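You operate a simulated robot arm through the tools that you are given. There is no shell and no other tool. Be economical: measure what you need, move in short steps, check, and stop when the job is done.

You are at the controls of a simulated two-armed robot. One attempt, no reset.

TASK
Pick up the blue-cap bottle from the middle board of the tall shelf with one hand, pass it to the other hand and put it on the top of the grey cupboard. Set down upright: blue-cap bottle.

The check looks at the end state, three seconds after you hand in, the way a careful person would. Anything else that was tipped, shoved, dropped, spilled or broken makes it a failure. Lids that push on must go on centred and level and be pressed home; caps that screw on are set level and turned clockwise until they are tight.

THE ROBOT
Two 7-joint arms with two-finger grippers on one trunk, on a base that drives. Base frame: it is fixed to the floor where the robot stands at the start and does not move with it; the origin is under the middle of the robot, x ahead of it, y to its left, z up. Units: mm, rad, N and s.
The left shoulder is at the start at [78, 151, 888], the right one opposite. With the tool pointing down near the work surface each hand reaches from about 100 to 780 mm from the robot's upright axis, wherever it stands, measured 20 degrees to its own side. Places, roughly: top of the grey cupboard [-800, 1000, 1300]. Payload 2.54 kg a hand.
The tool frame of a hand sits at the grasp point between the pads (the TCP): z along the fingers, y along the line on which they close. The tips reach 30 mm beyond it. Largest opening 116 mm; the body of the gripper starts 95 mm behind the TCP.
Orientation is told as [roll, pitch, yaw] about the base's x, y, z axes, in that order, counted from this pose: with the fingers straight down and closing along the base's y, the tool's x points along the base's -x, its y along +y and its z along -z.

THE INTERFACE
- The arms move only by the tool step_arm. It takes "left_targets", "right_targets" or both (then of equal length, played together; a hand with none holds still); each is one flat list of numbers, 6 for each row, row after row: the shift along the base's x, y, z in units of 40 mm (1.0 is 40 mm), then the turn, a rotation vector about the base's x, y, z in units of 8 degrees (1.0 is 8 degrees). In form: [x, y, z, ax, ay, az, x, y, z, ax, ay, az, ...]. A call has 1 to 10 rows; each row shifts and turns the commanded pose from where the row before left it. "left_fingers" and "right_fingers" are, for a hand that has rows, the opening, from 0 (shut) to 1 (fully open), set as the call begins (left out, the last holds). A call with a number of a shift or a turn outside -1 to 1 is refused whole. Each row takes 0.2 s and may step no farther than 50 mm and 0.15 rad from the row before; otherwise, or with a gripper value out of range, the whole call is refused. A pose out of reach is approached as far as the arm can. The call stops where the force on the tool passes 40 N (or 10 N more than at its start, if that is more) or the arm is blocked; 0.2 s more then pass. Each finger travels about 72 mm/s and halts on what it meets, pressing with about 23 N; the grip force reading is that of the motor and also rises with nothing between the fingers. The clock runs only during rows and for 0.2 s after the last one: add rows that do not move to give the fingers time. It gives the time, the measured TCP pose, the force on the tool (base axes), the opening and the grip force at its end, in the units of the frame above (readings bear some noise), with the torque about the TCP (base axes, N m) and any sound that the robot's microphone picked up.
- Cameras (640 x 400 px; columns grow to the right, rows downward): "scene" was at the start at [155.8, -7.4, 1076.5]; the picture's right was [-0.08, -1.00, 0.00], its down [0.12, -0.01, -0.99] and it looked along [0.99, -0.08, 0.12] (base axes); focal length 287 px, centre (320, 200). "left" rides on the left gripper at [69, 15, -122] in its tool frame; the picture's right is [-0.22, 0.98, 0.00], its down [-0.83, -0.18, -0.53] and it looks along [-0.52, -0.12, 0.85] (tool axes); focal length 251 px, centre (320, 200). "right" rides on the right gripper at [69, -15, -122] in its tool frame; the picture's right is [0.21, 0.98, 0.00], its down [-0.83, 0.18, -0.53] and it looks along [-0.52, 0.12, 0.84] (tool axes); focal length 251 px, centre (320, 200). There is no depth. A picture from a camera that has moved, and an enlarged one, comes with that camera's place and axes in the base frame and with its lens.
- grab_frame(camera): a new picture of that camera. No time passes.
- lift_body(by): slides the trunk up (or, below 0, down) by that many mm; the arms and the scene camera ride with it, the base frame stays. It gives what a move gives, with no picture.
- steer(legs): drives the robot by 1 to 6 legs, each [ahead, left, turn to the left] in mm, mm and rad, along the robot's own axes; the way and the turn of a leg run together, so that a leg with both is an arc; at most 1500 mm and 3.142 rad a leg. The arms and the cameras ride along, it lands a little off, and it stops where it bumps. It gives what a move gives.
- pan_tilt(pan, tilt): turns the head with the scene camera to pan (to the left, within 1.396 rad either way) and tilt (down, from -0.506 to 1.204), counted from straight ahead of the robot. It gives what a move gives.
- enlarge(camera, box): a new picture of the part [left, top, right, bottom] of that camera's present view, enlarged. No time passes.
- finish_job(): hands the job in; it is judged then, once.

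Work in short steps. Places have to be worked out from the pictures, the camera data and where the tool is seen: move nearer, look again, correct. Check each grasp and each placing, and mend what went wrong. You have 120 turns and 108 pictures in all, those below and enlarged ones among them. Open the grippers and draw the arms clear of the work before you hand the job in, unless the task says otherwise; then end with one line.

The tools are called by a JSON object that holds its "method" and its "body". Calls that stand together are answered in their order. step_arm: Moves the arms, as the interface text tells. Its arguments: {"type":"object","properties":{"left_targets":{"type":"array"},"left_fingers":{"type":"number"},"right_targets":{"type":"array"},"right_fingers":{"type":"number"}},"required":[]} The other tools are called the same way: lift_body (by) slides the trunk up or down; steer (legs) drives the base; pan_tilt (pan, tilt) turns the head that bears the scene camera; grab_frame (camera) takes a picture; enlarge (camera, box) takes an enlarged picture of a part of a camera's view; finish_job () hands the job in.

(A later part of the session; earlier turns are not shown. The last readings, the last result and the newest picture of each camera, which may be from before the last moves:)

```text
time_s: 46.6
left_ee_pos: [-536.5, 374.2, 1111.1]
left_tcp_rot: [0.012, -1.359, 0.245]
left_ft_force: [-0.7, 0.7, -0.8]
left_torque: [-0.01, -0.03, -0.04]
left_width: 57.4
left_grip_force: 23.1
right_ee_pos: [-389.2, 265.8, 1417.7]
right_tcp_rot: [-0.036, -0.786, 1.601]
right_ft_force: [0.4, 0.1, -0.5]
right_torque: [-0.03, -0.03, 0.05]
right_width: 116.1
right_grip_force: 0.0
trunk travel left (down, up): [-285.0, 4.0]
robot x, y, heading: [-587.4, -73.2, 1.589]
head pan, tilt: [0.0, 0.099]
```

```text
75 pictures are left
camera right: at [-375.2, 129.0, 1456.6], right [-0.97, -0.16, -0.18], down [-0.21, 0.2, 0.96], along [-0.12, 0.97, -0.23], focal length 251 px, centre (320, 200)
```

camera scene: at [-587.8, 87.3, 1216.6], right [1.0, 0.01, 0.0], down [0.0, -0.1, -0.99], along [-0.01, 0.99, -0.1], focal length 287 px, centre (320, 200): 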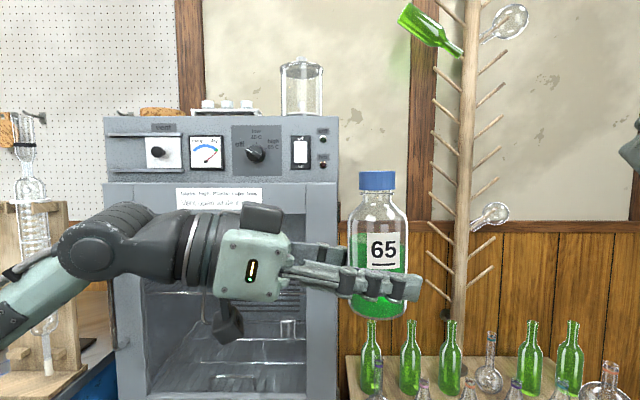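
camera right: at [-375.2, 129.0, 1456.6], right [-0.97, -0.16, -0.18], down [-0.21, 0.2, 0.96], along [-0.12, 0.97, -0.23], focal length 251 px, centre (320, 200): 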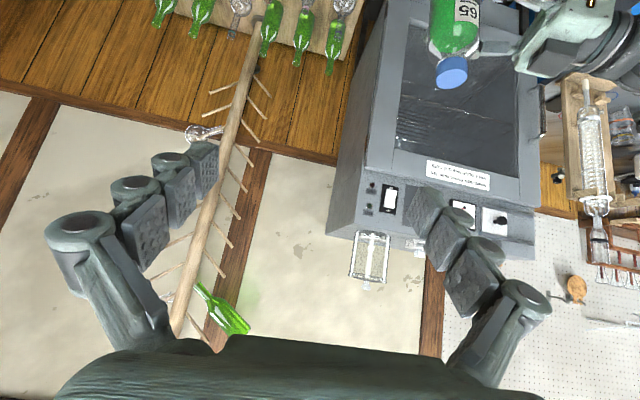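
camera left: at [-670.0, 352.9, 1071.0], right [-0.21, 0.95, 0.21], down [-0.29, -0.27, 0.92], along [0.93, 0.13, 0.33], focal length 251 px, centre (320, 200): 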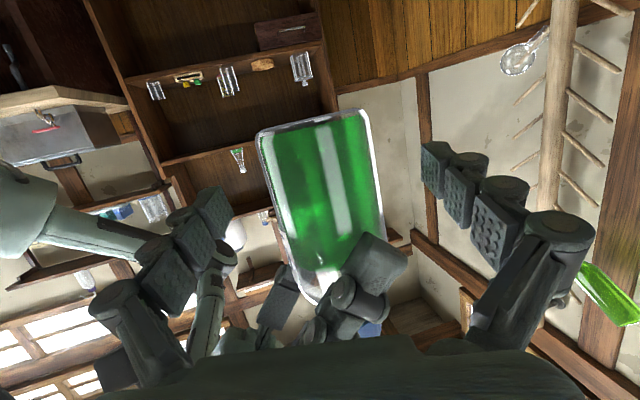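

The edges don't agree well between views, so I'll enlarge the cupboard top in both cameras.

{"method": "enlarge", "body": {"camera": "right", "box": [300, 130, 560, 300]}}

{"method": "enlarge", "body": {"camera": "scene", "box": [90, 50, 370, 225]}}

```text
2.35 times, centred on (430, 215) of right
camera zoom: at [-375.2, 129.0, 1456.6], right [-0.97, -0.16, -0.18], down [-0.21, 0.2, 0.96], along [-0.12, 0.97, -0.23], focal length 592 px, centre (61, 165)
```

zoom: 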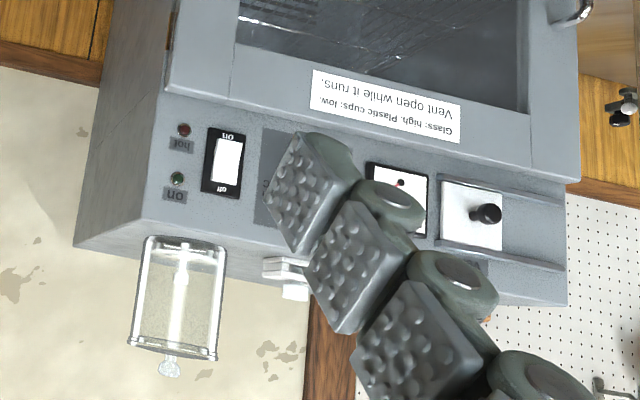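

```text
2.29 times, centred on (230, 138) of scene
camera zoom: at [-588.6, 88.0, 1216.4], right [1.0, 0.01, 0.0], down [0.0, -0.1, -0.99], along [-0.01, 0.99, -0.1], focal length 655 px, centre (526, 343)
```

zoom: 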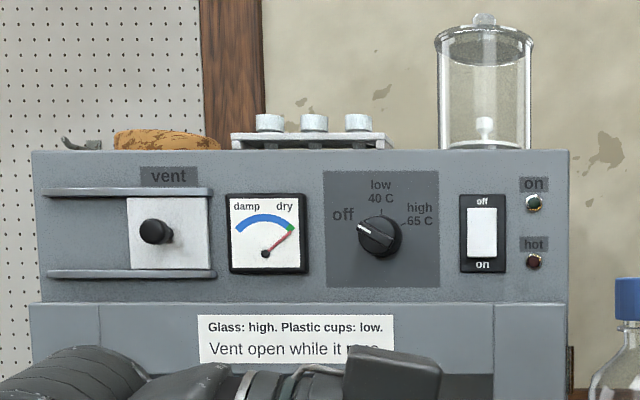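

The edges now agree: cupboard top at x -1112 to -555, y 781 to 1173, z about 1347, with the cylinder around [-645, 890]. I'll raise the right hand and tilt it further down to see the layout on top.

{"method": "step_arm", "body": {"right_targets": [-0.5, 0, 0.8, -0.8, 0, 0, -0.5, 0, 0.8, -0.8, 0, 0, -0.5, 0, 0.8, -0.8, 0, 0]}}

{"method": "grab_frame", "body": {"camera": "right"}}

```text
time_s: 47.4
left_ee_pos: [-536.2, 373.0, 1110.8]
left_tcp_rot: [0.014, -1.36, 0.244]
left_ft_force: [0.0, 0.3, -4.2]
left_torque: [0.01, -0.02, -0.02]
left_width: 57.5
left_grip_force: 23.3
right_ee_pos: [-388.9, 257.4, 1383.0]
right_tcp_rot: [-0.02, -0.452, 1.596]
right_ft_force: [0.0, -0.2, 0.1]
right_torque: [0.04, 0.02, 0.01]
right_width: 116.0
right_grip_force: 0.1
right hand out of reach, approached as far as the arm can: row 1, 2, 3
trunk travel left (down, up): [-285.0, 4.0]
robot x, y, heading: [-590.0, -72.8, 1.583]
head pan, tilt: [0.0, 0.099]
```

```text
72 pictures are left
camera right: at [-372.6, 140.3, 1462.9], right [-0.97, -0.21, -0.11], down [-0.2, 0.5, 0.84], along [-0.12, 0.84, -0.53], focal length 251 px, centre (320, 200)
```

right: 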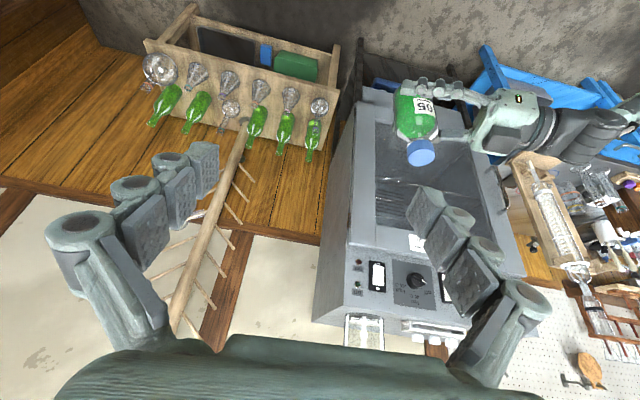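

The right arm can't get higher with that tilt. I'll move it aside, then raise the left hand with the bottle and turn it to point at the cupboard.

{"method": "step_arm", "body": {"right_targets": [0.8, 0, 0, 0, 0, 0, 0.8, 0, 0, 0, 0, 0, 0.8, 0, -0.5, 0, 0, 0]}}

{"method": "step_arm", "body": {"left_targets": [-0.635, 0, 0.8, 0, 0, 0.95, -0.635, 0, 0.8, 0, 0, 0.95, -0.635, 0, 0.8, 0, 0, 0.95, -0.635, 0, 0.8, 0, 0, 0.95, -0.635, 0, 0.8, 0, 0, 0.95, -0.635, 0, 0.8, 0, 0, 0.95, -0.635, 0, 0.8, 0, 0, 0.95, -0.635, 0, 0.8, 0, 0, 0.95, -0.635, 0, 0.8, 0, 0, 0.95, -0.635, 0, 0.8, 0, 0, 0.95]}}

{"method": "grab_frame", "body": {"camera": "scene"}}

{"method": "grab_frame", "body": {"camera": "left"}}

```text
time_s: 48.2
left_ee_pos: [-536.6, 373.7, 1111.7]
left_tcp_rot: [0.016, -1.358, 0.243]
left_ft_force: [-0.1, 0.8, -3.1]
left_torque: [0.01, -0.01, 0.0]
left_width: 57.5
left_grip_force: 23.4
right_ee_pos: [-290.0, 259.9, 1361.3]
right_tcp_rot: [-0.021, -0.452, 1.595]
right_ft_force: [-0.3, 0.3, 0.0]
right_torque: [0.02, -0.02, 0.01]
right_width: 115.9
right_grip_force: 0.0
trunk travel left (down, up): [-285.0, 4.0]
robot x, y, heading: [-587.6, -72.1, 1.584]
head pan, tilt: [0.0, 0.099]
```

```text
time_s: 50.4
left_ee_pos: [-792.4, 370.4, 1433.9]
left_tcp_rot: [0.02, -1.359, 1.569]
left_ft_force: [-1.4, -0.9, -2.9]
left_torque: [0.02, 0.0, -0.03]
left_width: 57.5
left_grip_force: 23.3
right_ee_pos: [-291.8, 257.7, 1363.9]
right_tcp_rot: [-0.023, -0.452, 1.594]
right_ft_force: [-0.5, 0.2, 0.1]
right_torque: [0.0, -0.01, -0.03]
right_width: 115.5
right_grip_force: 0.1
trunk travel left (down, up): [-285.0, 4.0]
robot x, y, heading: [-591.4, -73.0, 1.581]
head pan, tilt: [0.0, 0.099]
```

```text
71 pictures are left
camera scene: at [-588.8, 86.4, 1216.7], right [1.0, 0.01, 0.0], down [0.0, -0.1, -1.0], along [-0.01, 1.0, -0.1], focal length 287 px, centre (320, 200)
```

scene: 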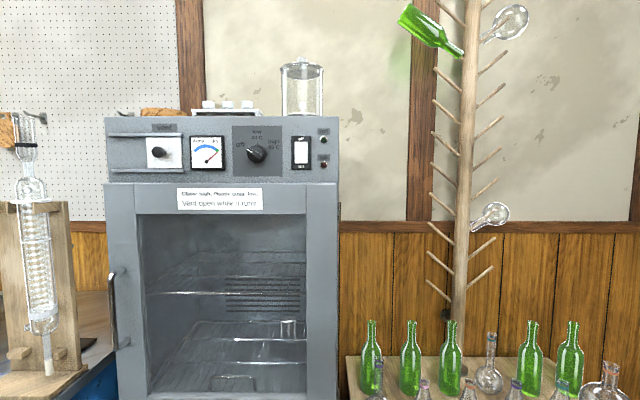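

```text
70 pictures are left
camera left: at [-806.9, 237.2, 1392.8], right [-0.98, 0.03, 0.21], down [0.19, -0.35, 0.92], along [0.1, 0.94, 0.33], focal length 251 px, centre (320, 200)
```

left: 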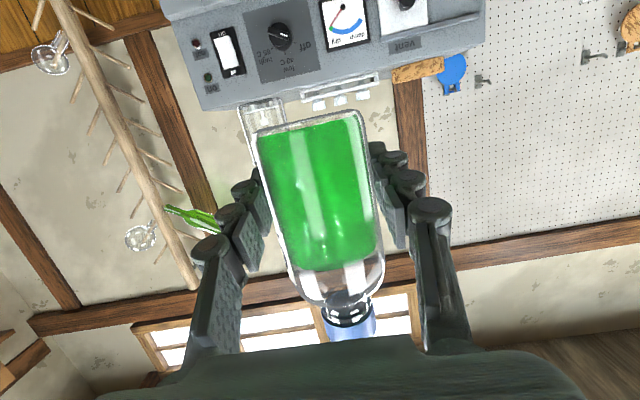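

The bottle is upright by projection in the left camera. I'll raise it a bit more and drive 300 mm toward the cupboard.

{"method": "step_arm", "body": {"left_targets": [0, 0, 0.6, 0, 0, 0, 0, 0, 0.6, 0, 0, 0]}}

{"method": "steer", "body": {"legs": [[300, 0, 0]]}}

{"method": "grab_frame", "body": {"camera": "left"}}

{"method": "grab_frame", "body": {"camera": "scene"}}

{"method": "grab_frame", "body": {"camera": "right"}}

```text
time_s: 51.0
left_ee_pos: [-792.1, 375.0, 1480.0]
left_tcp_rot: [0.021, -1.359, 1.566]
left_ft_force: [-0.1, 0.0, -3.1]
left_torque: [0.0, 0.01, -0.01]
left_width: 57.4
left_grip_force: 23.0
right_ee_pos: [-290.9, 258.6, 1361.9]
right_tcp_rot: [-0.023, -0.452, 1.596]
right_ft_force: [-0.3, 0.1, -0.7]
right_torque: [-0.01, -0.02, -0.01]
right_width: 116.1
right_grip_force: 0.1
trunk travel left (down, up): [-285.0, 4.0]
robot x, y, heading: [-588.3, -75.4, 1.58]
head pan, tilt: [0.0, 0.099]
```

```text
time_s: 53.0
left_ee_pos: [-797.4, 669.2, 1479.7]
left_tcp_rot: [0.019, -1.358, 1.57]
left_ft_force: [0.8, -0.4, -3.5]
left_torque: [-0.01, 0.01, 0.01]
left_width: 57.5
left_grip_force: 23.1
right_ee_pos: [-296.1, 554.7, 1362.7]
right_tcp_rot: [-0.023, -0.452, 1.598]
right_ft_force: [0.0, 0.6, 0.1]
right_torque: [-0.04, 0.03, 0.01]
right_width: 116.1
right_grip_force: 0.1
trunk travel left (down, up): [-285.0, 4.0]
robot x, y, heading: [-592.3, 226.6, 1.586]
head pan, tilt: [0.0, 0.099]
```

```text
69 pictures are left
camera left: at [-810.7, 534.4, 1438.7], right [-0.98, 0.03, 0.21], down [0.19, -0.34, 0.92], along [0.1, 0.94, 0.33], focal length 251 px, centre (320, 200)
```

left: 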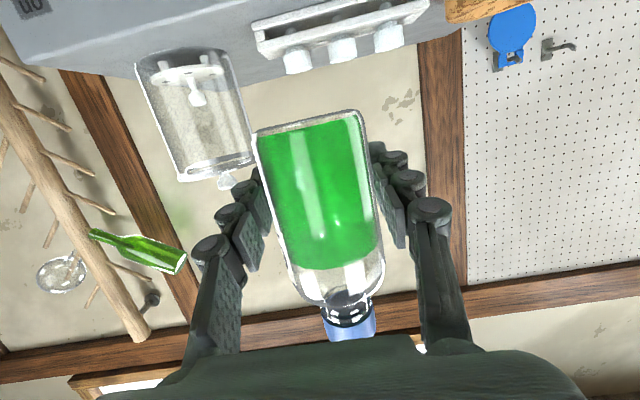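

```text
68 pictures are left
camera scene: at [-592.7, 382.6, 1216.5], right [1.0, 0.01, 0.0], down [0.0, -0.1, -0.99], along [-0.01, 0.99, -0.1], focal length 287 px, centre (320, 200)
```

scene: 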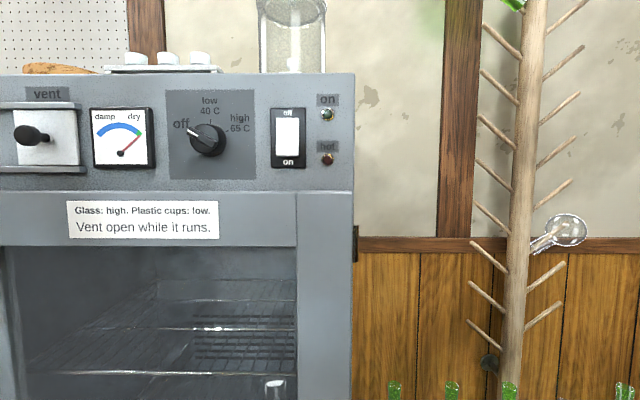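

```text
67 pictures are left
camera right: at [-280.9, 438.3, 1442.6], right [-0.97, -0.21, -0.11], down [-0.21, 0.51, 0.84], along [-0.12, 0.84, -0.54], focal length 251 px, centre (320, 200)
```

right: 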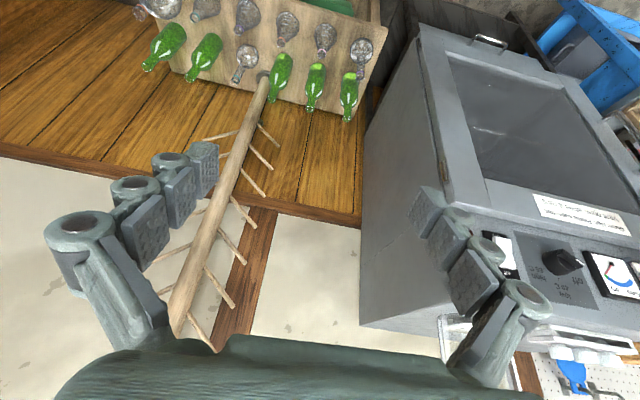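

The tray may be nearer the front edge than I thought. I'll enlarge the left view of the tray and cylinder bases.

{"method": "enlarge", "body": {"camera": "left", "box": [100, 0, 560, 200]}}

{"method": "enlarge", "body": {"camera": "scene", "box": [0, 0, 360, 180]}}

{"method": "enlarge", "body": {"camera": "right", "box": [360, 230, 640, 400]}}

```text
1.39 times, centred on (330, 100) of left
camera zoom: at [-810.7, 534.4, 1438.7], right [-0.98, 0.03, 0.21], down [0.19, -0.34, 0.92], along [0.1, 0.94, 0.33], focal length 350 px, centre (306, 339)
```

zoom: 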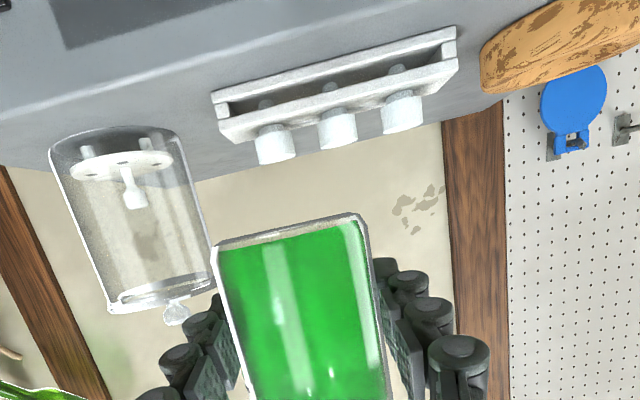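

```text
1.78 times, centred on (180, 90) of scene
camera zoom: at [-592.7, 382.6, 1216.5], right [1.0, 0.01, 0.0], down [0.0, -0.1, -0.99], along [-0.01, 0.99, -0.1], focal length 510 px, centre (569, 396)
```

zoom: 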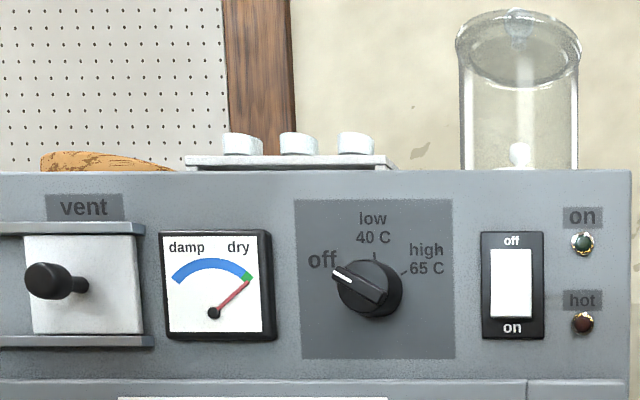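

```text
2.29 times, centred on (500, 315) of right
camera zoom: at [-280.9, 438.3, 1442.6], right [-0.97, -0.21, -0.11], down [-0.21, 0.51, 0.84], along [-0.12, 0.84, -0.54], focal length 575 px, centre (-91, -63)
```

zoom: 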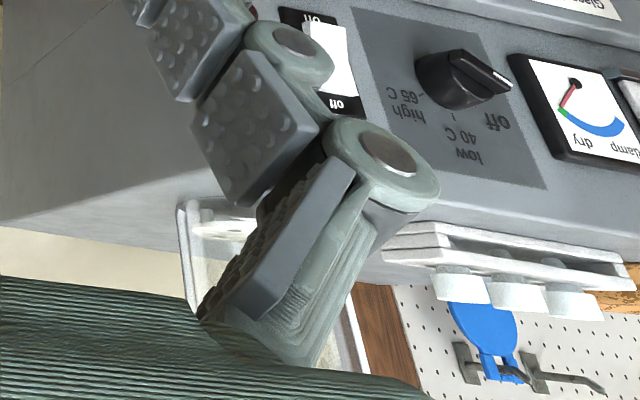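

The rack's front edge is at y of about 822 (x -923 to -754) and the jar is around [-650, 885]. The free spot reachable with this low grip is the front left of the top, x -1100 to -935. I'll move the left hand that way and look.

{"method": "step_arm", "body": {"left_targets": [-0.8, 0, 0.2, 0, 0, 0.4, -0.8, 0, 0.2, 0, 0, 0.4, -0.8, 0, 0.2, 0, 0, 0.4, -0.8, 0, 0.2, 0, 0, 0.4]}}

{"method": "grab_frame", "body": {"camera": "left"}}

{"method": "pan_tilt", "body": {"pan": 0.6, "tilt": 0.0}}

{"method": "grab_frame", "body": {"camera": "scene"}}

```text
time_s: 54.0
left_ee_pos: [-927.6, 665.8, 1512.8]
left_tcp_rot: [0.016, -1.357, 1.796]
left_ft_force: [-0.1, -0.3, -3.0]
left_torque: [-0.06, -0.03, -0.02]
left_width: 57.0
left_grip_force: 23.2
right_ee_pos: [-297.4, 554.6, 1362.2]
right_tcp_rot: [-0.023, -0.452, 1.599]
right_ft_force: [0.2, 0.9, -0.4]
right_torque: [-0.03, 0.02, -0.03]
right_width: 115.8
right_grip_force: 0.1
trunk travel left (down, up): [-285.0, 4.0]
robot x, y, heading: [-594.7, 222.6, 1.584]
head pan, tilt: [0.0, 0.099]
```

```text
63 pictures are left
camera left: at [-910.8, 531.6, 1472.0], right [-0.96, -0.19, 0.21], down [0.26, -0.29, 0.92], along [-0.11, 0.94, 0.33], focal length 251 px, centre (320, 200)
```

left: 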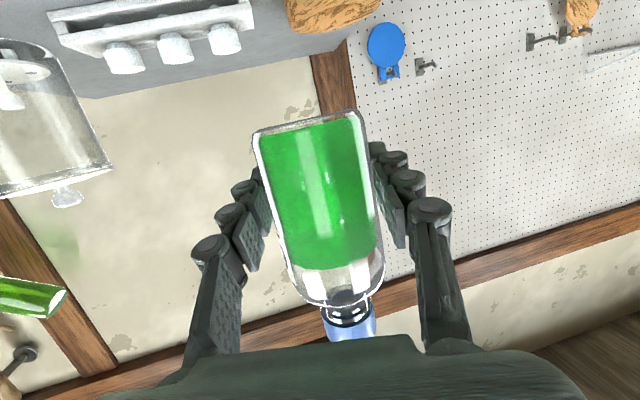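

```text
time_s: 55.0
left_ee_pos: [-925.8, 665.7, 1512.5]
left_tcp_rot: [0.018, -1.36, 1.795]
left_ft_force: [-0.1, -1.0, -3.3]
left_torque: [0.02, 0.02, -0.02]
left_width: 57.3
left_grip_force: 23.1
right_ee_pos: [-296.2, 554.2, 1363.2]
right_tcp_rot: [-0.021, -0.452, 1.6]
right_ft_force: [0.2, -0.1, -0.1]
right_torque: [0.0, -0.02, -0.01]
right_width: 116.1
right_grip_force: 0.0
trunk travel left (down, up): [-285.0, 4.0]
robot x, y, heading: [-591.7, 223.6, 1.581]
head pan, tilt: [0.6, 0.0]
```

```text
62 pictures are left
camera scene: at [-643.3, 363.7, 1225.6], right [0.82, 0.58, 0.0], down [0.0, 0.0, -1.0], along [-0.58, 0.82, 0.0], focal length 287 px, centre (320, 200)
```

scene: 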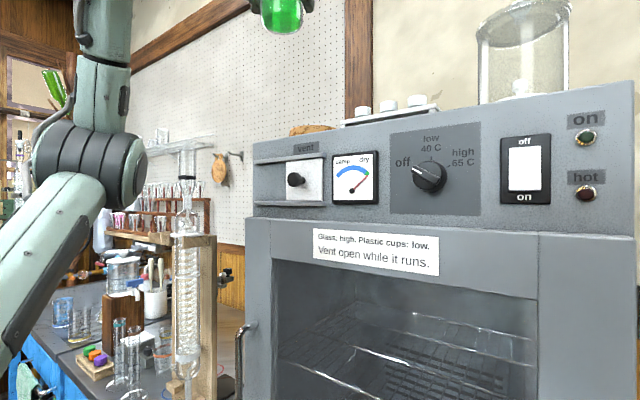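

I can't see the cork's front or the left corner yet. I'll bring the right hand's camera in, turned left, for a view across the top.

{"method": "step_arm", "body": {"right_targets": [-0.9, 0.1, 0.2, 0, 0, 0.7, -0.9, 0.1, 0.2, 0, 0, 0.7, -0.9, 0.1, 0.2, 0, 0, 0.7, -0.9, 0.1, 0.2, 0, 0, 0.7, -0.9, 0.1, 0.2, 0, 0, 0.7]}}

{"method": "grab_frame", "body": {"camera": "right"}}

```text
time_s: 56.2
left_ee_pos: [-926.3, 666.1, 1513.0]
left_tcp_rot: [0.015, -1.356, 1.794]
left_ft_force: [-0.2, 0.3, -1.8]
left_torque: [-0.01, -0.01, 0.04]
left_width: 57.5
left_grip_force: 23.2
right_ee_pos: [-460.4, 569.7, 1382.7]
right_tcp_rot: [-0.021, -0.454, 2.088]
right_ft_force: [0.4, -0.7, -0.5]
right_torque: [-0.01, -0.02, -0.04]
right_width: 116.2
right_grip_force: 0.1
right hand out of reach, approached as far as the arm can: row 4, 5
trunk travel left (down, up): [-285.0, 4.0]
robot x, y, heading: [-590.3, 221.3, 1.589]
head pan, tilt: [0.6, 0.0]
```

```text
61 pictures are left
camera right: at [-392.9, 473.4, 1463.0], right [-0.76, -0.64, -0.11], down [-0.42, 0.35, 0.84], along [-0.5, 0.68, -0.53], focal length 251 px, centre (320, 200)
```

right: 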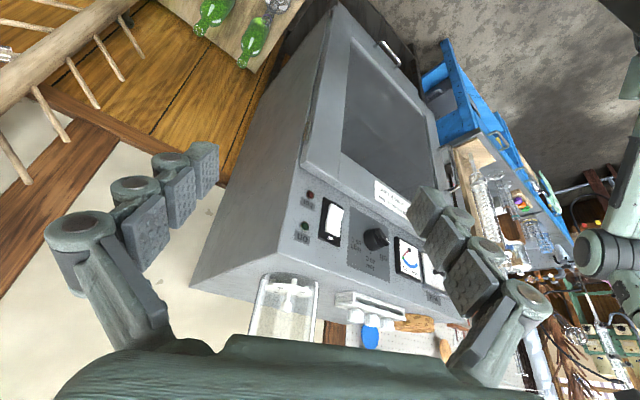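

{"method": "enlarge", "body": {"camera": "right", "box": [180, 220, 480, 400]}}

```text
2.13 times, centred on (330, 310) of right
camera zoom: at [-392.9, 473.4, 1463.0], right [-0.76, -0.64, -0.11], down [-0.42, 0.35, 0.84], along [-0.5, 0.68, -0.53], focal length 536 px, centre (299, -35)
```

zoom: 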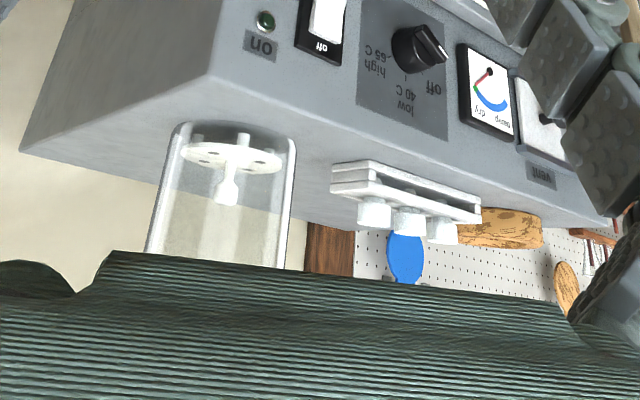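

The front strip is too cramped: the rack is 41 mm from the edge and the cork about 70. The free area is behind the rack (x -950 to -710, y 900–1170), which needs a higher, more tilted grip. I'll back off, have the right hand hold the cap briefly, and let the left regrip higher up the body.

{"method": "steer", "body": {"legs": [[-300, 0, 0]]}}

{"method": "step_arm", "body": {"right_targets": [1, 0, 0, 0, 0, -0.8, 1, 0, 0, 0, 0, -0.8, 1, 0, -0.5, 0, 0, -0.8, 0.8, 0, -0.5, 0, 0, -0.8]}}

{"method": "step_arm", "body": {"left_targets": [0.8125, 0.015, -0.88, 0, 0, -0.925, 0.8125, 0.015, -0.88, 0, 0, -0.925, 0.8125, 0.015, -0.88, 0, 0, -0.925, 0.8125, 0.015, -0.88, 0, 0, -0.925, 0.8125, 0.015, -0.88, 0, 0, -0.925, 0.8125, 0.015, -0.88, 0, 0, -0.925]}}

{"method": "step_arm", "body": {"left_targets": [0.8125, 0.015, -0.88, 0, 0, -0.925, 0.8125, 0.015, -0.88, 0, 0, -0.925, 0.8125, 0.015, -0.88, 0, 0, -0.925, 0.8125, 0.015, -0.88, 0, 0, -0.925, 0.8125, 0.015, -0.88, 0, 0, -0.925, 0.8125, 0.015, -0.88, 0, 0, -0.925]}}

{"method": "pan_tilt", "body": {"pan": 0, "tilt": 0.1}}

{"method": "grab_frame", "body": {"camera": "scene"}}

```text
time_s: 58.2
left_ee_pos: [-922.0, 367.1, 1513.8]
left_tcp_rot: [0.017, -1.36, 1.795]
left_ft_force: [0.8, -0.3, -3.2]
left_torque: [-0.06, -0.01, 0.0]
left_width: 57.6
left_grip_force: 22.9
right_ee_pos: [-455.7, 268.7, 1382.6]
right_tcp_rot: [-0.022, -0.455, 2.085]
right_ft_force: [0.0, -0.5, -0.6]
right_torque: [0.0, 0.0, -0.03]
right_width: 115.8
right_grip_force: 0.0
trunk travel left (down, up): [-285.0, 4.0]
robot x, y, heading: [-588.6, -77.0, 1.582]
head pan, tilt: [0.6, 0.0]
```

```text
time_s: 59.2
left_ee_pos: [-921.1, 367.3, 1514.6]
left_tcp_rot: [0.022, -1.36, 1.79]
left_ft_force: [0.8, 0.7, -3.4]
left_torque: [-0.05, 0.0, 0.01]
left_width: 57.6
left_grip_force: 23.0
right_ee_pos: [-306.0, 268.1, 1342.0]
right_tcp_rot: [-0.021, -0.456, 1.638]
right_ft_force: [0.2, 0.3, 0.1]
right_torque: [-0.01, 0.02, -0.04]
right_width: 115.6
right_grip_force: 0.1
trunk travel left (down, up): [-285.0, 4.0]
robot x, y, heading: [-586.9, -76.9, 1.586]
head pan, tilt: [0.6, 0.0]
```

```text
time_s: 60.6
left_ee_pos: [-726.3, 370.1, 1299.2]
left_tcp_rot: [0.014, -1.36, 1.019]
left_ft_force: [0.5, 0.1, -3.2]
left_torque: [0.01, -0.02, -0.01]
left_width: 57.5
left_grip_force: 22.8
right_ee_pos: [-306.3, 269.5, 1342.4]
right_tcp_rot: [-0.021, -0.452, 1.639]
right_ft_force: [0.0, 0.0, -0.2]
right_torque: [0.01, 0.0, 0.01]
right_width: 116.1
right_grip_force: 0.1
trunk travel left (down, up): [-285.0, 4.0]
robot x, y, heading: [-589.4, -79.5, 1.584]
head pan, tilt: [0.6, 0.0]
```

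```text
time_s: 62.0
left_ee_pos: [-532.2, 372.8, 1086.1]
left_tcp_rot: [0.017, -1.359, 0.24]
left_ft_force: [0.1, -0.5, -2.8]
left_torque: [-0.02, 0.0, -0.03]
left_width: 57.4
left_grip_force: 23.0
right_ee_pos: [-304.8, 268.4, 1342.2]
right_tcp_rot: [-0.021, -0.454, 1.639]
right_ft_force: [0.1, -0.3, -0.5]
right_torque: [-0.03, 0.0, -0.03]
right_width: 115.9
right_grip_force: 0.0
trunk travel left (down, up): [-285.0, 4.0]
robot x, y, heading: [-589.7, -74.9, 1.586]
head pan, tilt: [0.6, 0.0]
```

```text
time_s: 63.0
left_ee_pos: [-533.2, 372.4, 1087.5]
left_tcp_rot: [0.018, -1.359, 0.242]
left_ft_force: [-0.8, 0.0, -3.7]
left_torque: [0.01, 0.03, 0.0]
left_width: 57.3
left_grip_force: 22.9
right_ee_pos: [-305.5, 269.3, 1343.3]
right_tcp_rot: [-0.021, -0.456, 1.638]
right_ft_force: [0.9, 0.3, -0.1]
right_torque: [0.02, -0.03, 0.03]
right_width: 116.1
right_grip_force: 0.0
trunk travel left (down, up): [-285.0, 4.0]
robot x, y, heading: [-589.2, -79.3, 1.582]
head pan, tilt: [0.0, 0.099]
```

```text
59 pictures are left
camera scene: at [-588.6, 83.1, 1216.6], right [1.0, 0.01, 0.0], down [0.0, -0.1, -0.99], along [-0.01, 0.99, -0.1], focal length 287 px, centre (320, 200)
```

scene: 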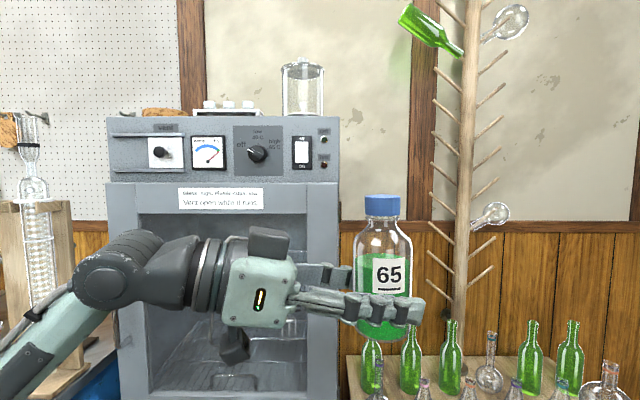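

The cap centre is at about [-530, 372, 1183]. I'll bring the right hand, partly opened, to a point 120 mm back and up along a 45° approach.

{"method": "step_arm", "body": {"right_targets": [-0.94, 0.054, -0.31, 0.4, 0, -0.05, -0.94, 0.054, -0.31, 0.4, 0, -0.05, -0.94, 0.054, -0.31, 0.4, 0, -0.05, -0.94, 0.054, -0.31, 0.4, 0, -0.05, -0.94, 0.054, -0.31, 0.4, 0, -0.05, -0.94, 0.054, -0.31, 0.4, 0, -0.05], "right_fingers": 0.62}}

{"method": "grab_frame", "body": {"camera": "right"}}

{"method": "grab_frame", "body": {"camera": "scene"}}

```text
time_s: 64.4
left_ee_pos: [-531.3, 375.5, 1086.0]
left_tcp_rot: [0.008, -1.358, 0.254]
left_ft_force: [-0.7, 0.8, -2.8]
left_torque: [-0.01, 0.0, -0.01]
left_width: 57.6
left_grip_force: 23.5
right_ee_pos: [-519.6, 287.3, 1270.5]
right_tcp_rot: [-0.042, -0.789, 1.607]
right_ft_force: [0.0, 1.0, -0.2]
right_torque: [0.0, 0.03, 0.02]
right_width: 72.0
right_grip_force: 0.0
right hand out of reach, approached as far as the arm can: row 6
trunk travel left (down, up): [-285.0, 4.0]
robot x, y, heading: [-588.9, -72.3, 1.583]
head pan, tilt: [0.0, 0.099]
```

```text
58 pictures are left
camera right: at [-506.5, 150.5, 1308.6], right [-0.97, -0.16, -0.18], down [-0.21, 0.2, 0.96], along [-0.11, 0.97, -0.23], focal length 251 px, centre (320, 200)
```

right: 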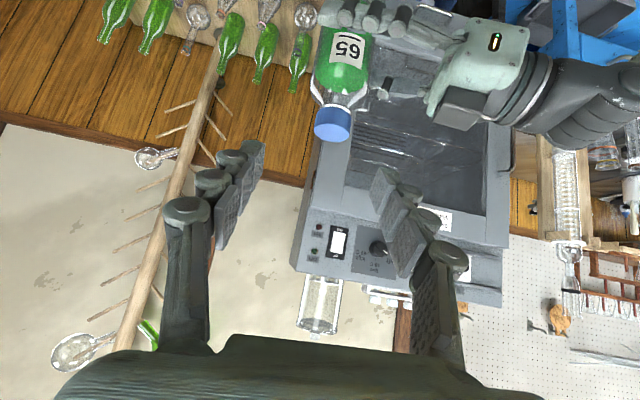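

```text
57 pictures are left
camera scene: at [-588.5, 84.8, 1216.2], right [1.0, 0.01, 0.0], down [0.0, -0.1, -0.99], along [-0.01, 0.99, -0.1], focal length 287 px, centre (320, 200)
```

scene: 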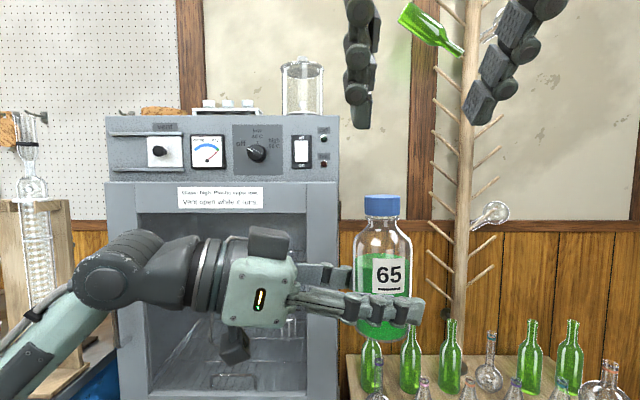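

Both views put the cap at about [-530, 372, 1180]. I'll advance the right hand down its axis onto it.

{"method": "step_arm", "body": {"right_targets": [-0.085, 0.675, -0.73, 0, 0, 0, -0.085, 0.675, -0.73, 0, 0, 0, -0.085, 0.675, -0.73, 0, 0, 0]}}

{"method": "grab_frame", "body": {"camera": "right"}}

{"method": "grab_frame", "body": {"camera": "scene"}}

```text
time_s: 65.2
left_ee_pos: [-531.9, 374.4, 1086.6]
left_tcp_rot: [0.016, -1.358, 0.246]
left_ft_force: [0.2, -0.4, -3.8]
left_torque: [-0.02, -0.05, -0.02]
left_width: 57.4
left_grip_force: 23.7
right_ee_pos: [-532.7, 366.6, 1186.8]
right_tcp_rot: [-0.041, -0.788, 1.61]
right_ft_force: [0.3, -1.0, 0.4]
right_torque: [0.02, -0.02, -0.01]
right_width: 71.7
right_grip_force: 0.1
trunk travel left (down, up): [-285.0, 4.0]
robot x, y, heading: [-588.4, -76.3, 1.585]
head pan, tilt: [0.0, 0.099]
```

```text
56 pictures are left
camera right: at [-518.0, 230.1, 1223.3], right [-0.97, -0.16, -0.18], down [-0.21, 0.2, 0.96], along [-0.12, 0.97, -0.23], focal length 251 px, centre (320, 200)
```

right: 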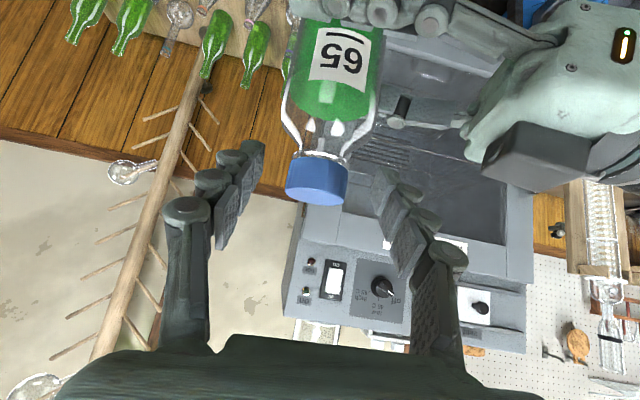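

```text
55 pictures are left
camera scene: at [-588.4, 83.9, 1216.4], right [1.0, 0.01, 0.0], down [0.0, -0.1, -0.99], along [-0.01, 0.99, -0.1], focal length 287 px, centre (320, 200)
```

scene: 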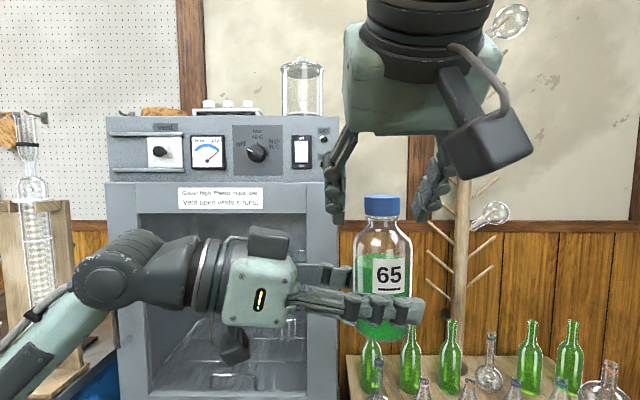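

The TCP is about 6 mm above the cap's middle. I'll lower it slightly and close the right hand on the cap.

{"method": "step_arm", "body": {"right_targets": [0.04, 0.06, -0.15, 0, 0, 0, 0, 0, 0, 0, 0, 0]}}

{"method": "step_arm", "body": {"right_targets": [0, 0, 0, 0, 0, 0, 0, 0, 0, 0, 0, 0, 0, 0, 0, 0, 0, 0, 0, 0, 0, 0, 0, 0], "right_fingers": 0}}

{"method": "grab_frame", "body": {"camera": "right"}}

{"method": "grab_frame", "body": {"camera": "scene"}}

```text
time_s: 65.8
left_ee_pos: [-533.7, 372.3, 1087.0]
left_tcp_rot: [0.017, -1.357, 0.245]
left_ft_force: [0.4, -0.2, -3.8]
left_torque: [0.0, 0.02, 0.0]
left_width: 57.4
left_grip_force: 23.0
right_ee_pos: [-532.2, 368.0, 1179.2]
right_tcp_rot: [-0.041, -0.791, 1.611]
right_ft_force: [-0.4, 0.6, -0.4]
right_torque: [0.01, 0.0, 0.01]
right_width: 72.0
right_grip_force: 0.0
trunk travel left (down, up): [-285.0, 4.0]
robot x, y, heading: [-590.3, -76.3, 1.584]
head pan, tilt: [0.0, 0.099]
```

```text
time_s: 66.8
left_ee_pos: [-532.3, 373.6, 1087.0]
left_tcp_rot: [0.016, -1.358, 0.246]
left_ft_force: [-4.2, -1.3, -7.1]
left_torque: [0.07, -0.42, 0.01]
left_width: 57.6
left_grip_force: 23.1
right_ee_pos: [-531.3, 368.3, 1181.0]
right_tcp_rot: [-0.041, -0.791, 1.607]
right_ft_force: [4.0, 2.7, 5.1]
right_torque: [0.16, 0.06, -0.02]
right_width: 32.4
right_grip_force: 23.3
trunk travel left (down, up): [-285.0, 4.0]
robot x, y, heading: [-588.1, -77.2, 1.583]
head pan, tilt: [0.0, 0.099]
```

```text
54 pictures are left
camera right: at [-517.0, 232.0, 1217.6], right [-0.97, -0.16, -0.18], down [-0.21, 0.2, 0.96], along [-0.12, 0.97, -0.23], focal length 251 px, centre (320, 200)
```

right: 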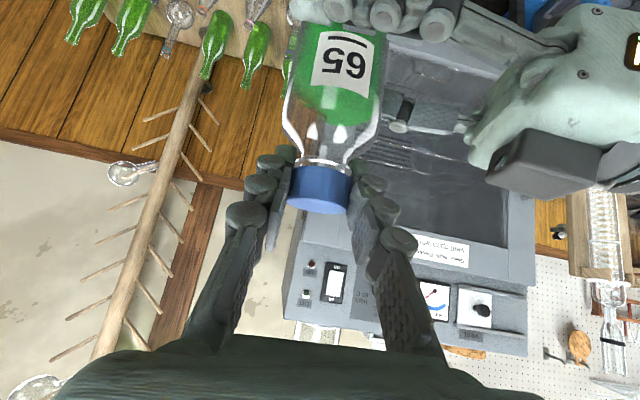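

```text
53 pictures are left
camera scene: at [-588.5, 83.1, 1216.6], right [1.0, 0.01, 0.0], down [0.0, -0.1, -0.99], along [-0.01, 0.99, -0.1], focal length 287 px, centre (320, 200)
```

scene: 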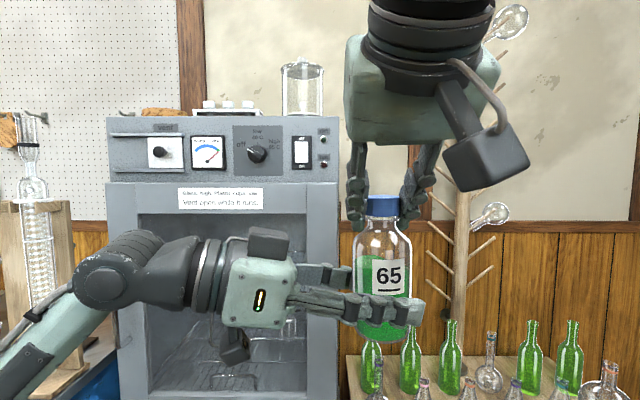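

The cap is gripped at 32 mm and 23 N. I'll open the left hand and check that the bottle stays put.

{"method": "step_arm", "body": {"left_targets": [0, 0, 0, 0, 0, 0, 0, 0, 0, 0, 0, 0, 0, 0, 0, 0, 0, 0, 0, 0, 0, 0, 0, 0, 0, 0, 0, 0, 0, 0], "left_fingers": 1}}

{"method": "grab_frame", "body": {"camera": "scene"}}

```text
time_s: 68.0
left_ee_pos: [-533.6, 372.1, 1086.0]
left_tcp_rot: [0.019, -1.357, 0.243]
left_ft_force: [0.8, 0.0, -0.3]
left_torque: [0.05, -0.01, -0.02]
left_width: 116.0
left_grip_force: 0.1
right_ee_pos: [-532.2, 367.2, 1179.3]
right_tcp_rot: [-0.04, -0.789, 1.61]
right_ft_force: [0.4, -1.2, -0.1]
right_torque: [0.01, 0.05, 0.0]
right_width: 32.4
right_grip_force: 23.1
trunk travel left (down, up): [-285.0, 4.0]
robot x, y, heading: [-588.0, -76.5, 1.586]
head pan, tilt: [0.0, 0.099]
```

```text
52 pictures are left
camera scene: at [-588.5, 83.1, 1216.6], right [1.0, 0.01, 0.0], down [0.0, -0.1, -0.99], along [-0.01, 0.99, -0.1], focal length 287 px, centre (320, 200)
```

scene: 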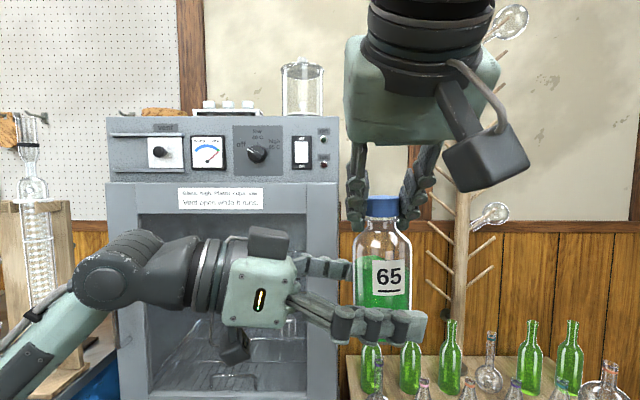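

The bottle hangs steady from the right hand. I'll back the left hand out along its axis, then raise it and tilt it to 35° for a higher grip.

{"method": "step_arm", "body": {"left_targets": [-0.9, -0.22, 0.2, 0, 0, 0, -0.9, -0.22, 0.2, 0, 0, 0, -0.9, -0.22, 0.2, 0, 0, 0, 0, 0, 0.72, -0.232, 0.93, 0, 0, 0, 0.72, -0.232, 0.93, 0, 0.1, 0, 0.72, -0.232, 0.93, 0]}}

{"method": "grab_frame", "body": {"camera": "left"}}

{"method": "grab_frame", "body": {"camera": "scene"}}

```text
time_s: 69.4
left_ee_pos: [-634.5, 346.9, 1201.6]
left_tcp_rot: [0.016, -0.953, 0.245]
left_ft_force: [-0.8, 0.7, -0.7]
left_torque: [-0.01, 0.03, 0.01]
left_width: 116.0
left_grip_force: 0.0
right_ee_pos: [-530.6, 368.2, 1179.0]
right_tcp_rot: [-0.039, -0.791, 1.609]
right_ft_force: [-0.1, 0.4, -3.0]
right_torque: [-0.02, 0.0, 0.01]
right_width: 32.1
right_grip_force: 23.1
trunk travel left (down, up): [-285.0, 4.0]
robot x, y, heading: [-589.8, -78.5, 1.584]
head pan, tilt: [0.0, 0.099]
```

```text
51 pictures are left
camera left: at [-773.9, 325.4, 1217.1], right [-0.13, 0.97, 0.18], down [0.09, -0.17, 0.98], along [0.99, 0.14, -0.07], focal length 251 px, centre (320, 200)
```

left: 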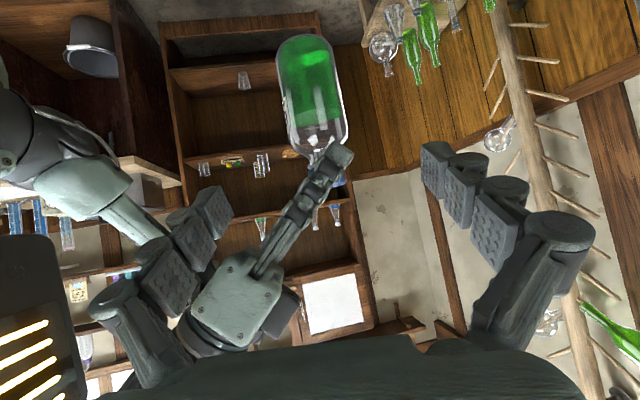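

```text
50 pictures are left
camera scene: at [-587.7, 82.8, 1216.6], right [1.0, 0.01, 0.0], down [0.0, -0.1, -1.0], along [-0.01, 0.99, -0.1], focal length 287 px, centre (320, 200)
```

scene: 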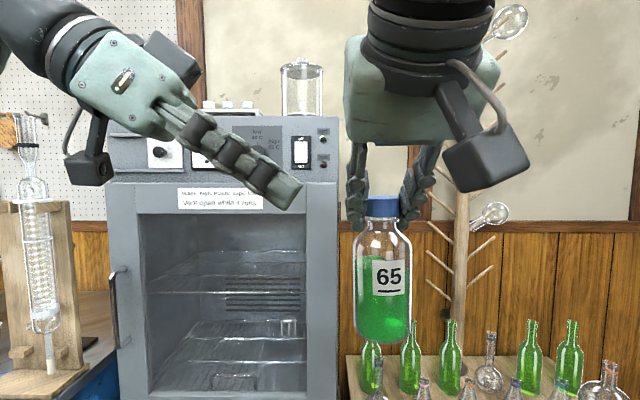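

The right hand carries the weight (3 N), and the bottle axis is near [-531, 374] with its base at about 1055. I'll advance the left hand to [-531, 374, 1121], on the upper straight body.

{"method": "step_arm", "body": {"left_targets": [0.647, 0.169, -0.503, 0, 0, 0, 0.647, 0.169, -0.503, 0, 0, 0, 0.647, 0.169, -0.503, 0, 0, 0, 0.647, 0.169, -0.503, 0, 0, 0]}}

{"method": "grab_frame", "body": {"camera": "left"}}

{"method": "grab_frame", "body": {"camera": "scene"}}

```text
time_s: 70.4
left_ee_pos: [-529.7, 376.3, 1119.9]
left_tcp_rot: [0.017, -0.957, 0.243]
left_ft_force: [1.0, -0.2, -0.2]
left_torque: [0.05, -0.02, -0.01]
left_width: 115.9
left_grip_force: 0.0
right_ee_pos: [-530.8, 368.6, 1179.2]
right_tcp_rot: [-0.043, -0.79, 1.607]
right_ft_force: [-1.0, -0.4, -3.9]
right_torque: [0.0, 0.01, 0.01]
right_width: 32.2
right_grip_force: 22.9
trunk travel left (down, up): [-285.0, 4.0]
robot x, y, heading: [-587.4, -76.5, 1.583]
head pan, tilt: [0.0, 0.099]
```

```text
49 pictures are left
camera left: at [-669.3, 353.9, 1135.5], right [-0.13, 0.97, 0.18], down [0.09, -0.17, 0.98], along [0.99, 0.14, -0.06], focal length 251 px, centre (320, 200)
```

left: 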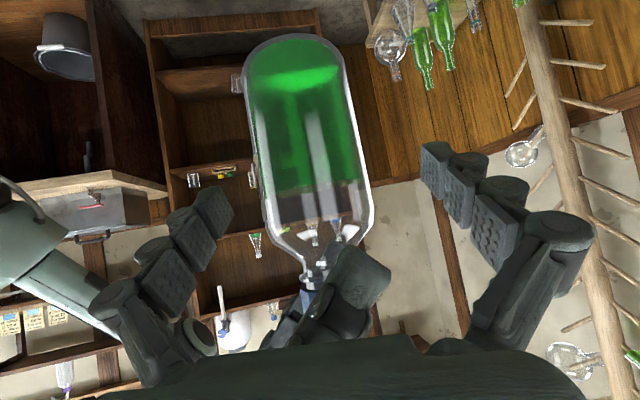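

```text
48 pictures are left
camera scene: at [-588.1, 83.3, 1216.6], right [1.0, 0.01, 0.0], down [0.0, -0.1, -0.99], along [-0.01, 0.99, -0.1], focal length 287 px, centre (320, 200)
```

scene: 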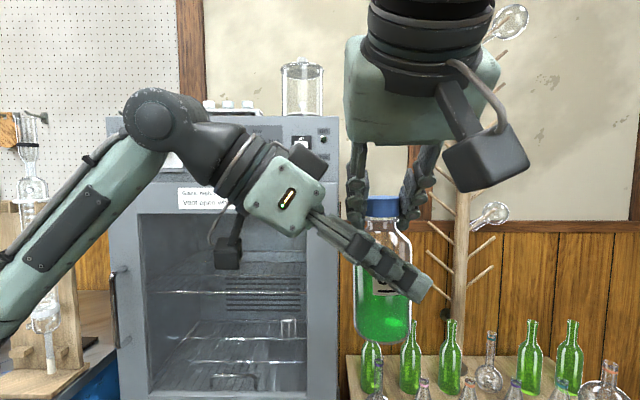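

The left fingers straddle the straight body without contact. I'm closing the left hand.

{"method": "step_arm", "body": {"left_targets": [0, 0, 0, 0, 0, 0, 0, 0, 0, 0, 0, 0, 0, 0, 0, 0, 0, 0, 0, 0, 0, 0, 0, 0, 0, 0, 0, 0, 0, 0, 0, 0, 0, 0, 0, 0], "left_fingers": 0}}

{"method": "grab_frame", "body": {"camera": "left"}}

```text
time_s: 71.8
left_ee_pos: [-529.7, 374.5, 1120.4]
left_tcp_rot: [0.016, -0.956, 0.243]
left_ft_force: [3.0, -13.9, -0.4]
left_torque: [0.31, 0.15, 0.04]
left_width: 57.2
left_grip_force: 22.8
right_ee_pos: [-532.4, 369.6, 1180.6]
right_tcp_rot: [-0.04, -0.79, 1.609]
right_ft_force: [-3.2, 14.4, 0.2]
right_torque: [0.51, 0.03, -0.02]
right_width: 32.5
right_grip_force: 23.2
trunk travel left (down, up): [-285.0, 4.0]
robot x, y, heading: [-590.4, -75.4, 1.587]
head pan, tilt: [0.0, 0.099]
```

```text
47 pictures are left
camera left: at [-669.5, 353.2, 1135.6], right [-0.13, 0.97, 0.18], down [0.09, -0.17, 0.98], along [0.99, 0.14, -0.06], focal length 251 px, centre (320, 200)
```

left: 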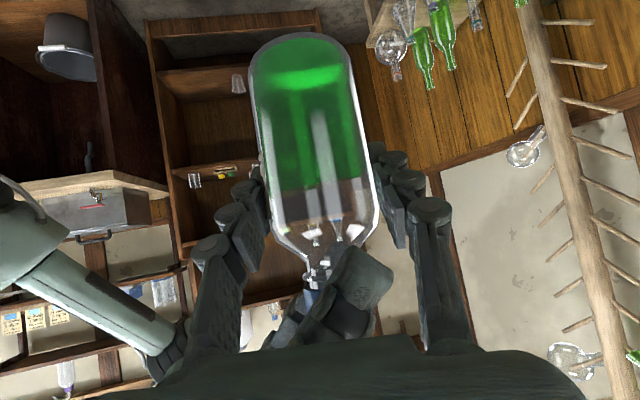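

Held firmly by both. I'll open the right hand only partly so its finger doesn't hit the left gripper, then withdraw it along its axis.

{"method": "step_arm", "body": {"right_targets": [0, 0, 0, 0, 0, 0, 0, 0, 0, 0, 0, 0, 0, 0, 0, 0, 0, 0], "right_fingers": 0.55}}

{"method": "step_arm", "body": {"right_targets": [0, -0.75, 0.75, 0, 0, 0, 0, -0.75, 0.75, 0, 0, 0, 0.4, -0.7, 0.7, 0, 0, 0, 1, 0, 0.2, 0, 0, 0, 1, 0, 0, 0, 0, 0, 1, 0, 0, 0, 0, 0, 1, 0, 0, 0, 0, 0, 1, 0, 0, 0, 0, 0]}}

{"method": "grab_frame", "body": {"camera": "scene"}}

{"method": "grab_frame", "body": {"camera": "left"}}

```text
time_s: 72.6
left_ee_pos: [-529.8, 375.7, 1120.4]
left_tcp_rot: [0.015, -0.956, 0.244]
left_ft_force: [0.0, -0.2, 0.8]
left_torque: [-0.01, -0.03, -0.04]
left_width: 57.4
left_grip_force: 23.0
right_ee_pos: [-531.2, 368.5, 1179.5]
right_tcp_rot: [-0.041, -0.789, 1.609]
right_ft_force: [-0.1, -0.1, -0.4]
right_torque: [0.01, -0.02, -0.01]
right_width: 64.0
right_grip_force: 0.0
trunk travel left (down, up): [-285.0, 4.0]
robot x, y, heading: [-584.9, -78.5, 1.581]
head pan, tilt: [0.0, 0.099]
```

```text
time_s: 74.4
left_ee_pos: [-529.4, 375.4, 1120.0]
left_tcp_rot: [0.017, -0.955, 0.245]
left_ft_force: [0.0, 0.0, 0.0]
left_torque: [0.01, 0.06, 0.01]
left_width: 57.3
left_grip_force: 22.7
right_ee_pos: [-310.4, 284.1, 1273.3]
right_tcp_rot: [-0.042, -0.789, 1.609]
right_ft_force: [0.2, 0.0, -0.2]
right_torque: [0.0, 0.0, 0.0]
right_width: 63.8
right_grip_force: 0.0
right hand out of reach, approached as far as the arm can: row 2
trunk travel left (down, up): [-285.0, 4.0]
robot x, y, heading: [-588.6, -79.0, 1.58]
head pan, tilt: [0.0, 0.099]
```

```text
46 pictures are left
camera scene: at [-587.8, 83.1, 1216.6], right [1.0, 0.01, 0.0], down [0.0, -0.1, -0.99], along [-0.01, 0.99, -0.1], focal length 287 px, centre (320, 200)
```

scene: 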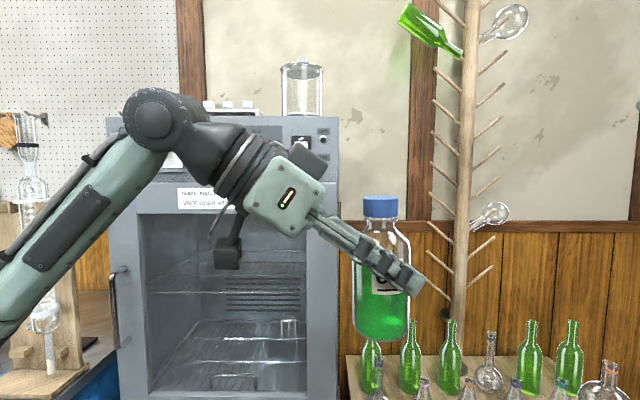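

```text
45 pictures are left
camera left: at [-669.1, 353.6, 1135.8], right [-0.13, 0.97, 0.18], down [0.09, -0.17, 0.98], along [0.99, 0.14, -0.06], focal length 251 px, centre (320, 200)
```

left: 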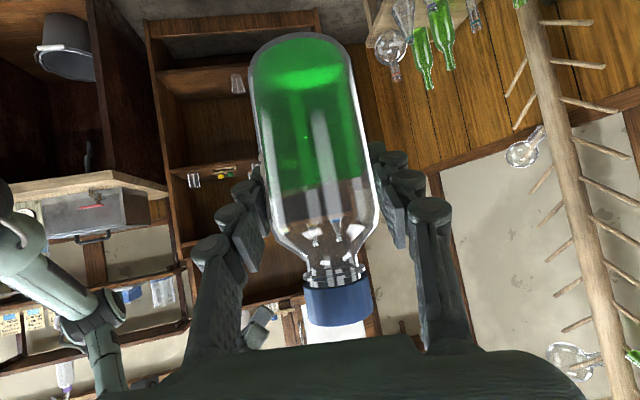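

The regrip is good and the right hand is clear. Now I'll raise the left hand and turn it to point at the cupboard.

{"method": "step_arm", "body": {"left_targets": [-0.7, 0, 0.95, 0, 0, 0.95, -0.7, 0, 0.95, 0, 0, 0.95, -0.7, 0, 0.95, 0, 0, 0.95, -0.7, 0, 0.95, 0, 0, 0.95, -0.7, 0, 0.95, 0, 0, 0.95, -0.7, 0, 0.95, 0, 0, 0.95, -0.7, 0, 0.95, 0, 0, 0.95, -0.7, 0, 0.95, 0, 0, 0.95, -0.7, 0, 0.95, 0, 0, 0.95, -0.7, 0, 0.95, 0, 0, 0.95]}}

{"method": "steer", "body": {"legs": [[300, 0, 0]]}}

{"method": "grab_frame", "body": {"camera": "left"}}

```text
time_s: 76.6
left_ee_pos: [-812.3, 375.5, 1502.9]
left_tcp_rot: [0.016, -0.958, 1.571]
left_ft_force: [0.3, 0.5, -3.0]
left_torque: [-0.03, 0.01, -0.02]
left_width: 57.4
left_grip_force: 22.9
right_ee_pos: [-311.2, 284.0, 1274.8]
right_tcp_rot: [-0.042, -0.791, 1.609]
right_ft_force: [0.6, -0.5, -0.2]
right_torque: [-0.01, 0.02, -0.03]
right_width: 63.9
right_grip_force: 0.1
trunk travel left (down, up): [-285.0, 4.0]
robot x, y, heading: [-592.7, -76.2, 1.587]
head pan, tilt: [0.0, 0.099]
```

```text
time_s: 78.7
left_ee_pos: [-814.8, 676.2, 1504.2]
left_tcp_rot: [0.017, -0.957, 1.568]
left_ft_force: [-0.2, 1.1, -3.2]
left_torque: [-0.02, 0.02, 0.02]
left_width: 57.1
left_grip_force: 22.7
right_ee_pos: [-314.4, 582.3, 1274.6]
right_tcp_rot: [-0.042, -0.789, 1.605]
right_ft_force: [-0.3, 0.3, 0.4]
right_torque: [-0.03, -0.01, 0.01]
right_width: 63.6
right_grip_force: 0.0
trunk travel left (down, up): [-285.0, 4.0]
robot x, y, heading: [-590.6, 218.2, 1.583]
head pan, tilt: [0.0, 0.099]
```

```text
44 pictures are left
camera left: at [-829.0, 537.3, 1517.6], right [-0.98, 0.11, 0.18], down [0.19, 0.04, 0.98], along [0.1, 0.99, -0.06], focal length 251 px, centre (320, 200)
```

left: 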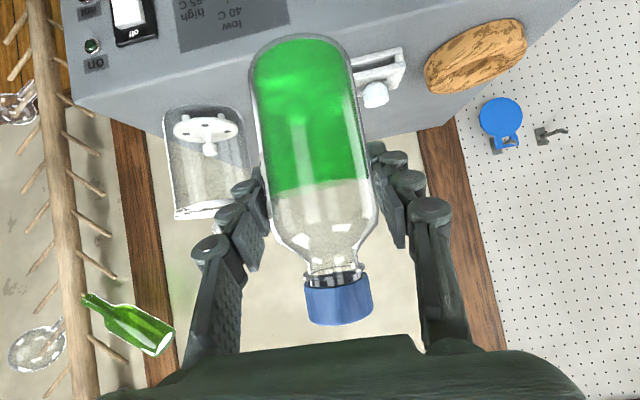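

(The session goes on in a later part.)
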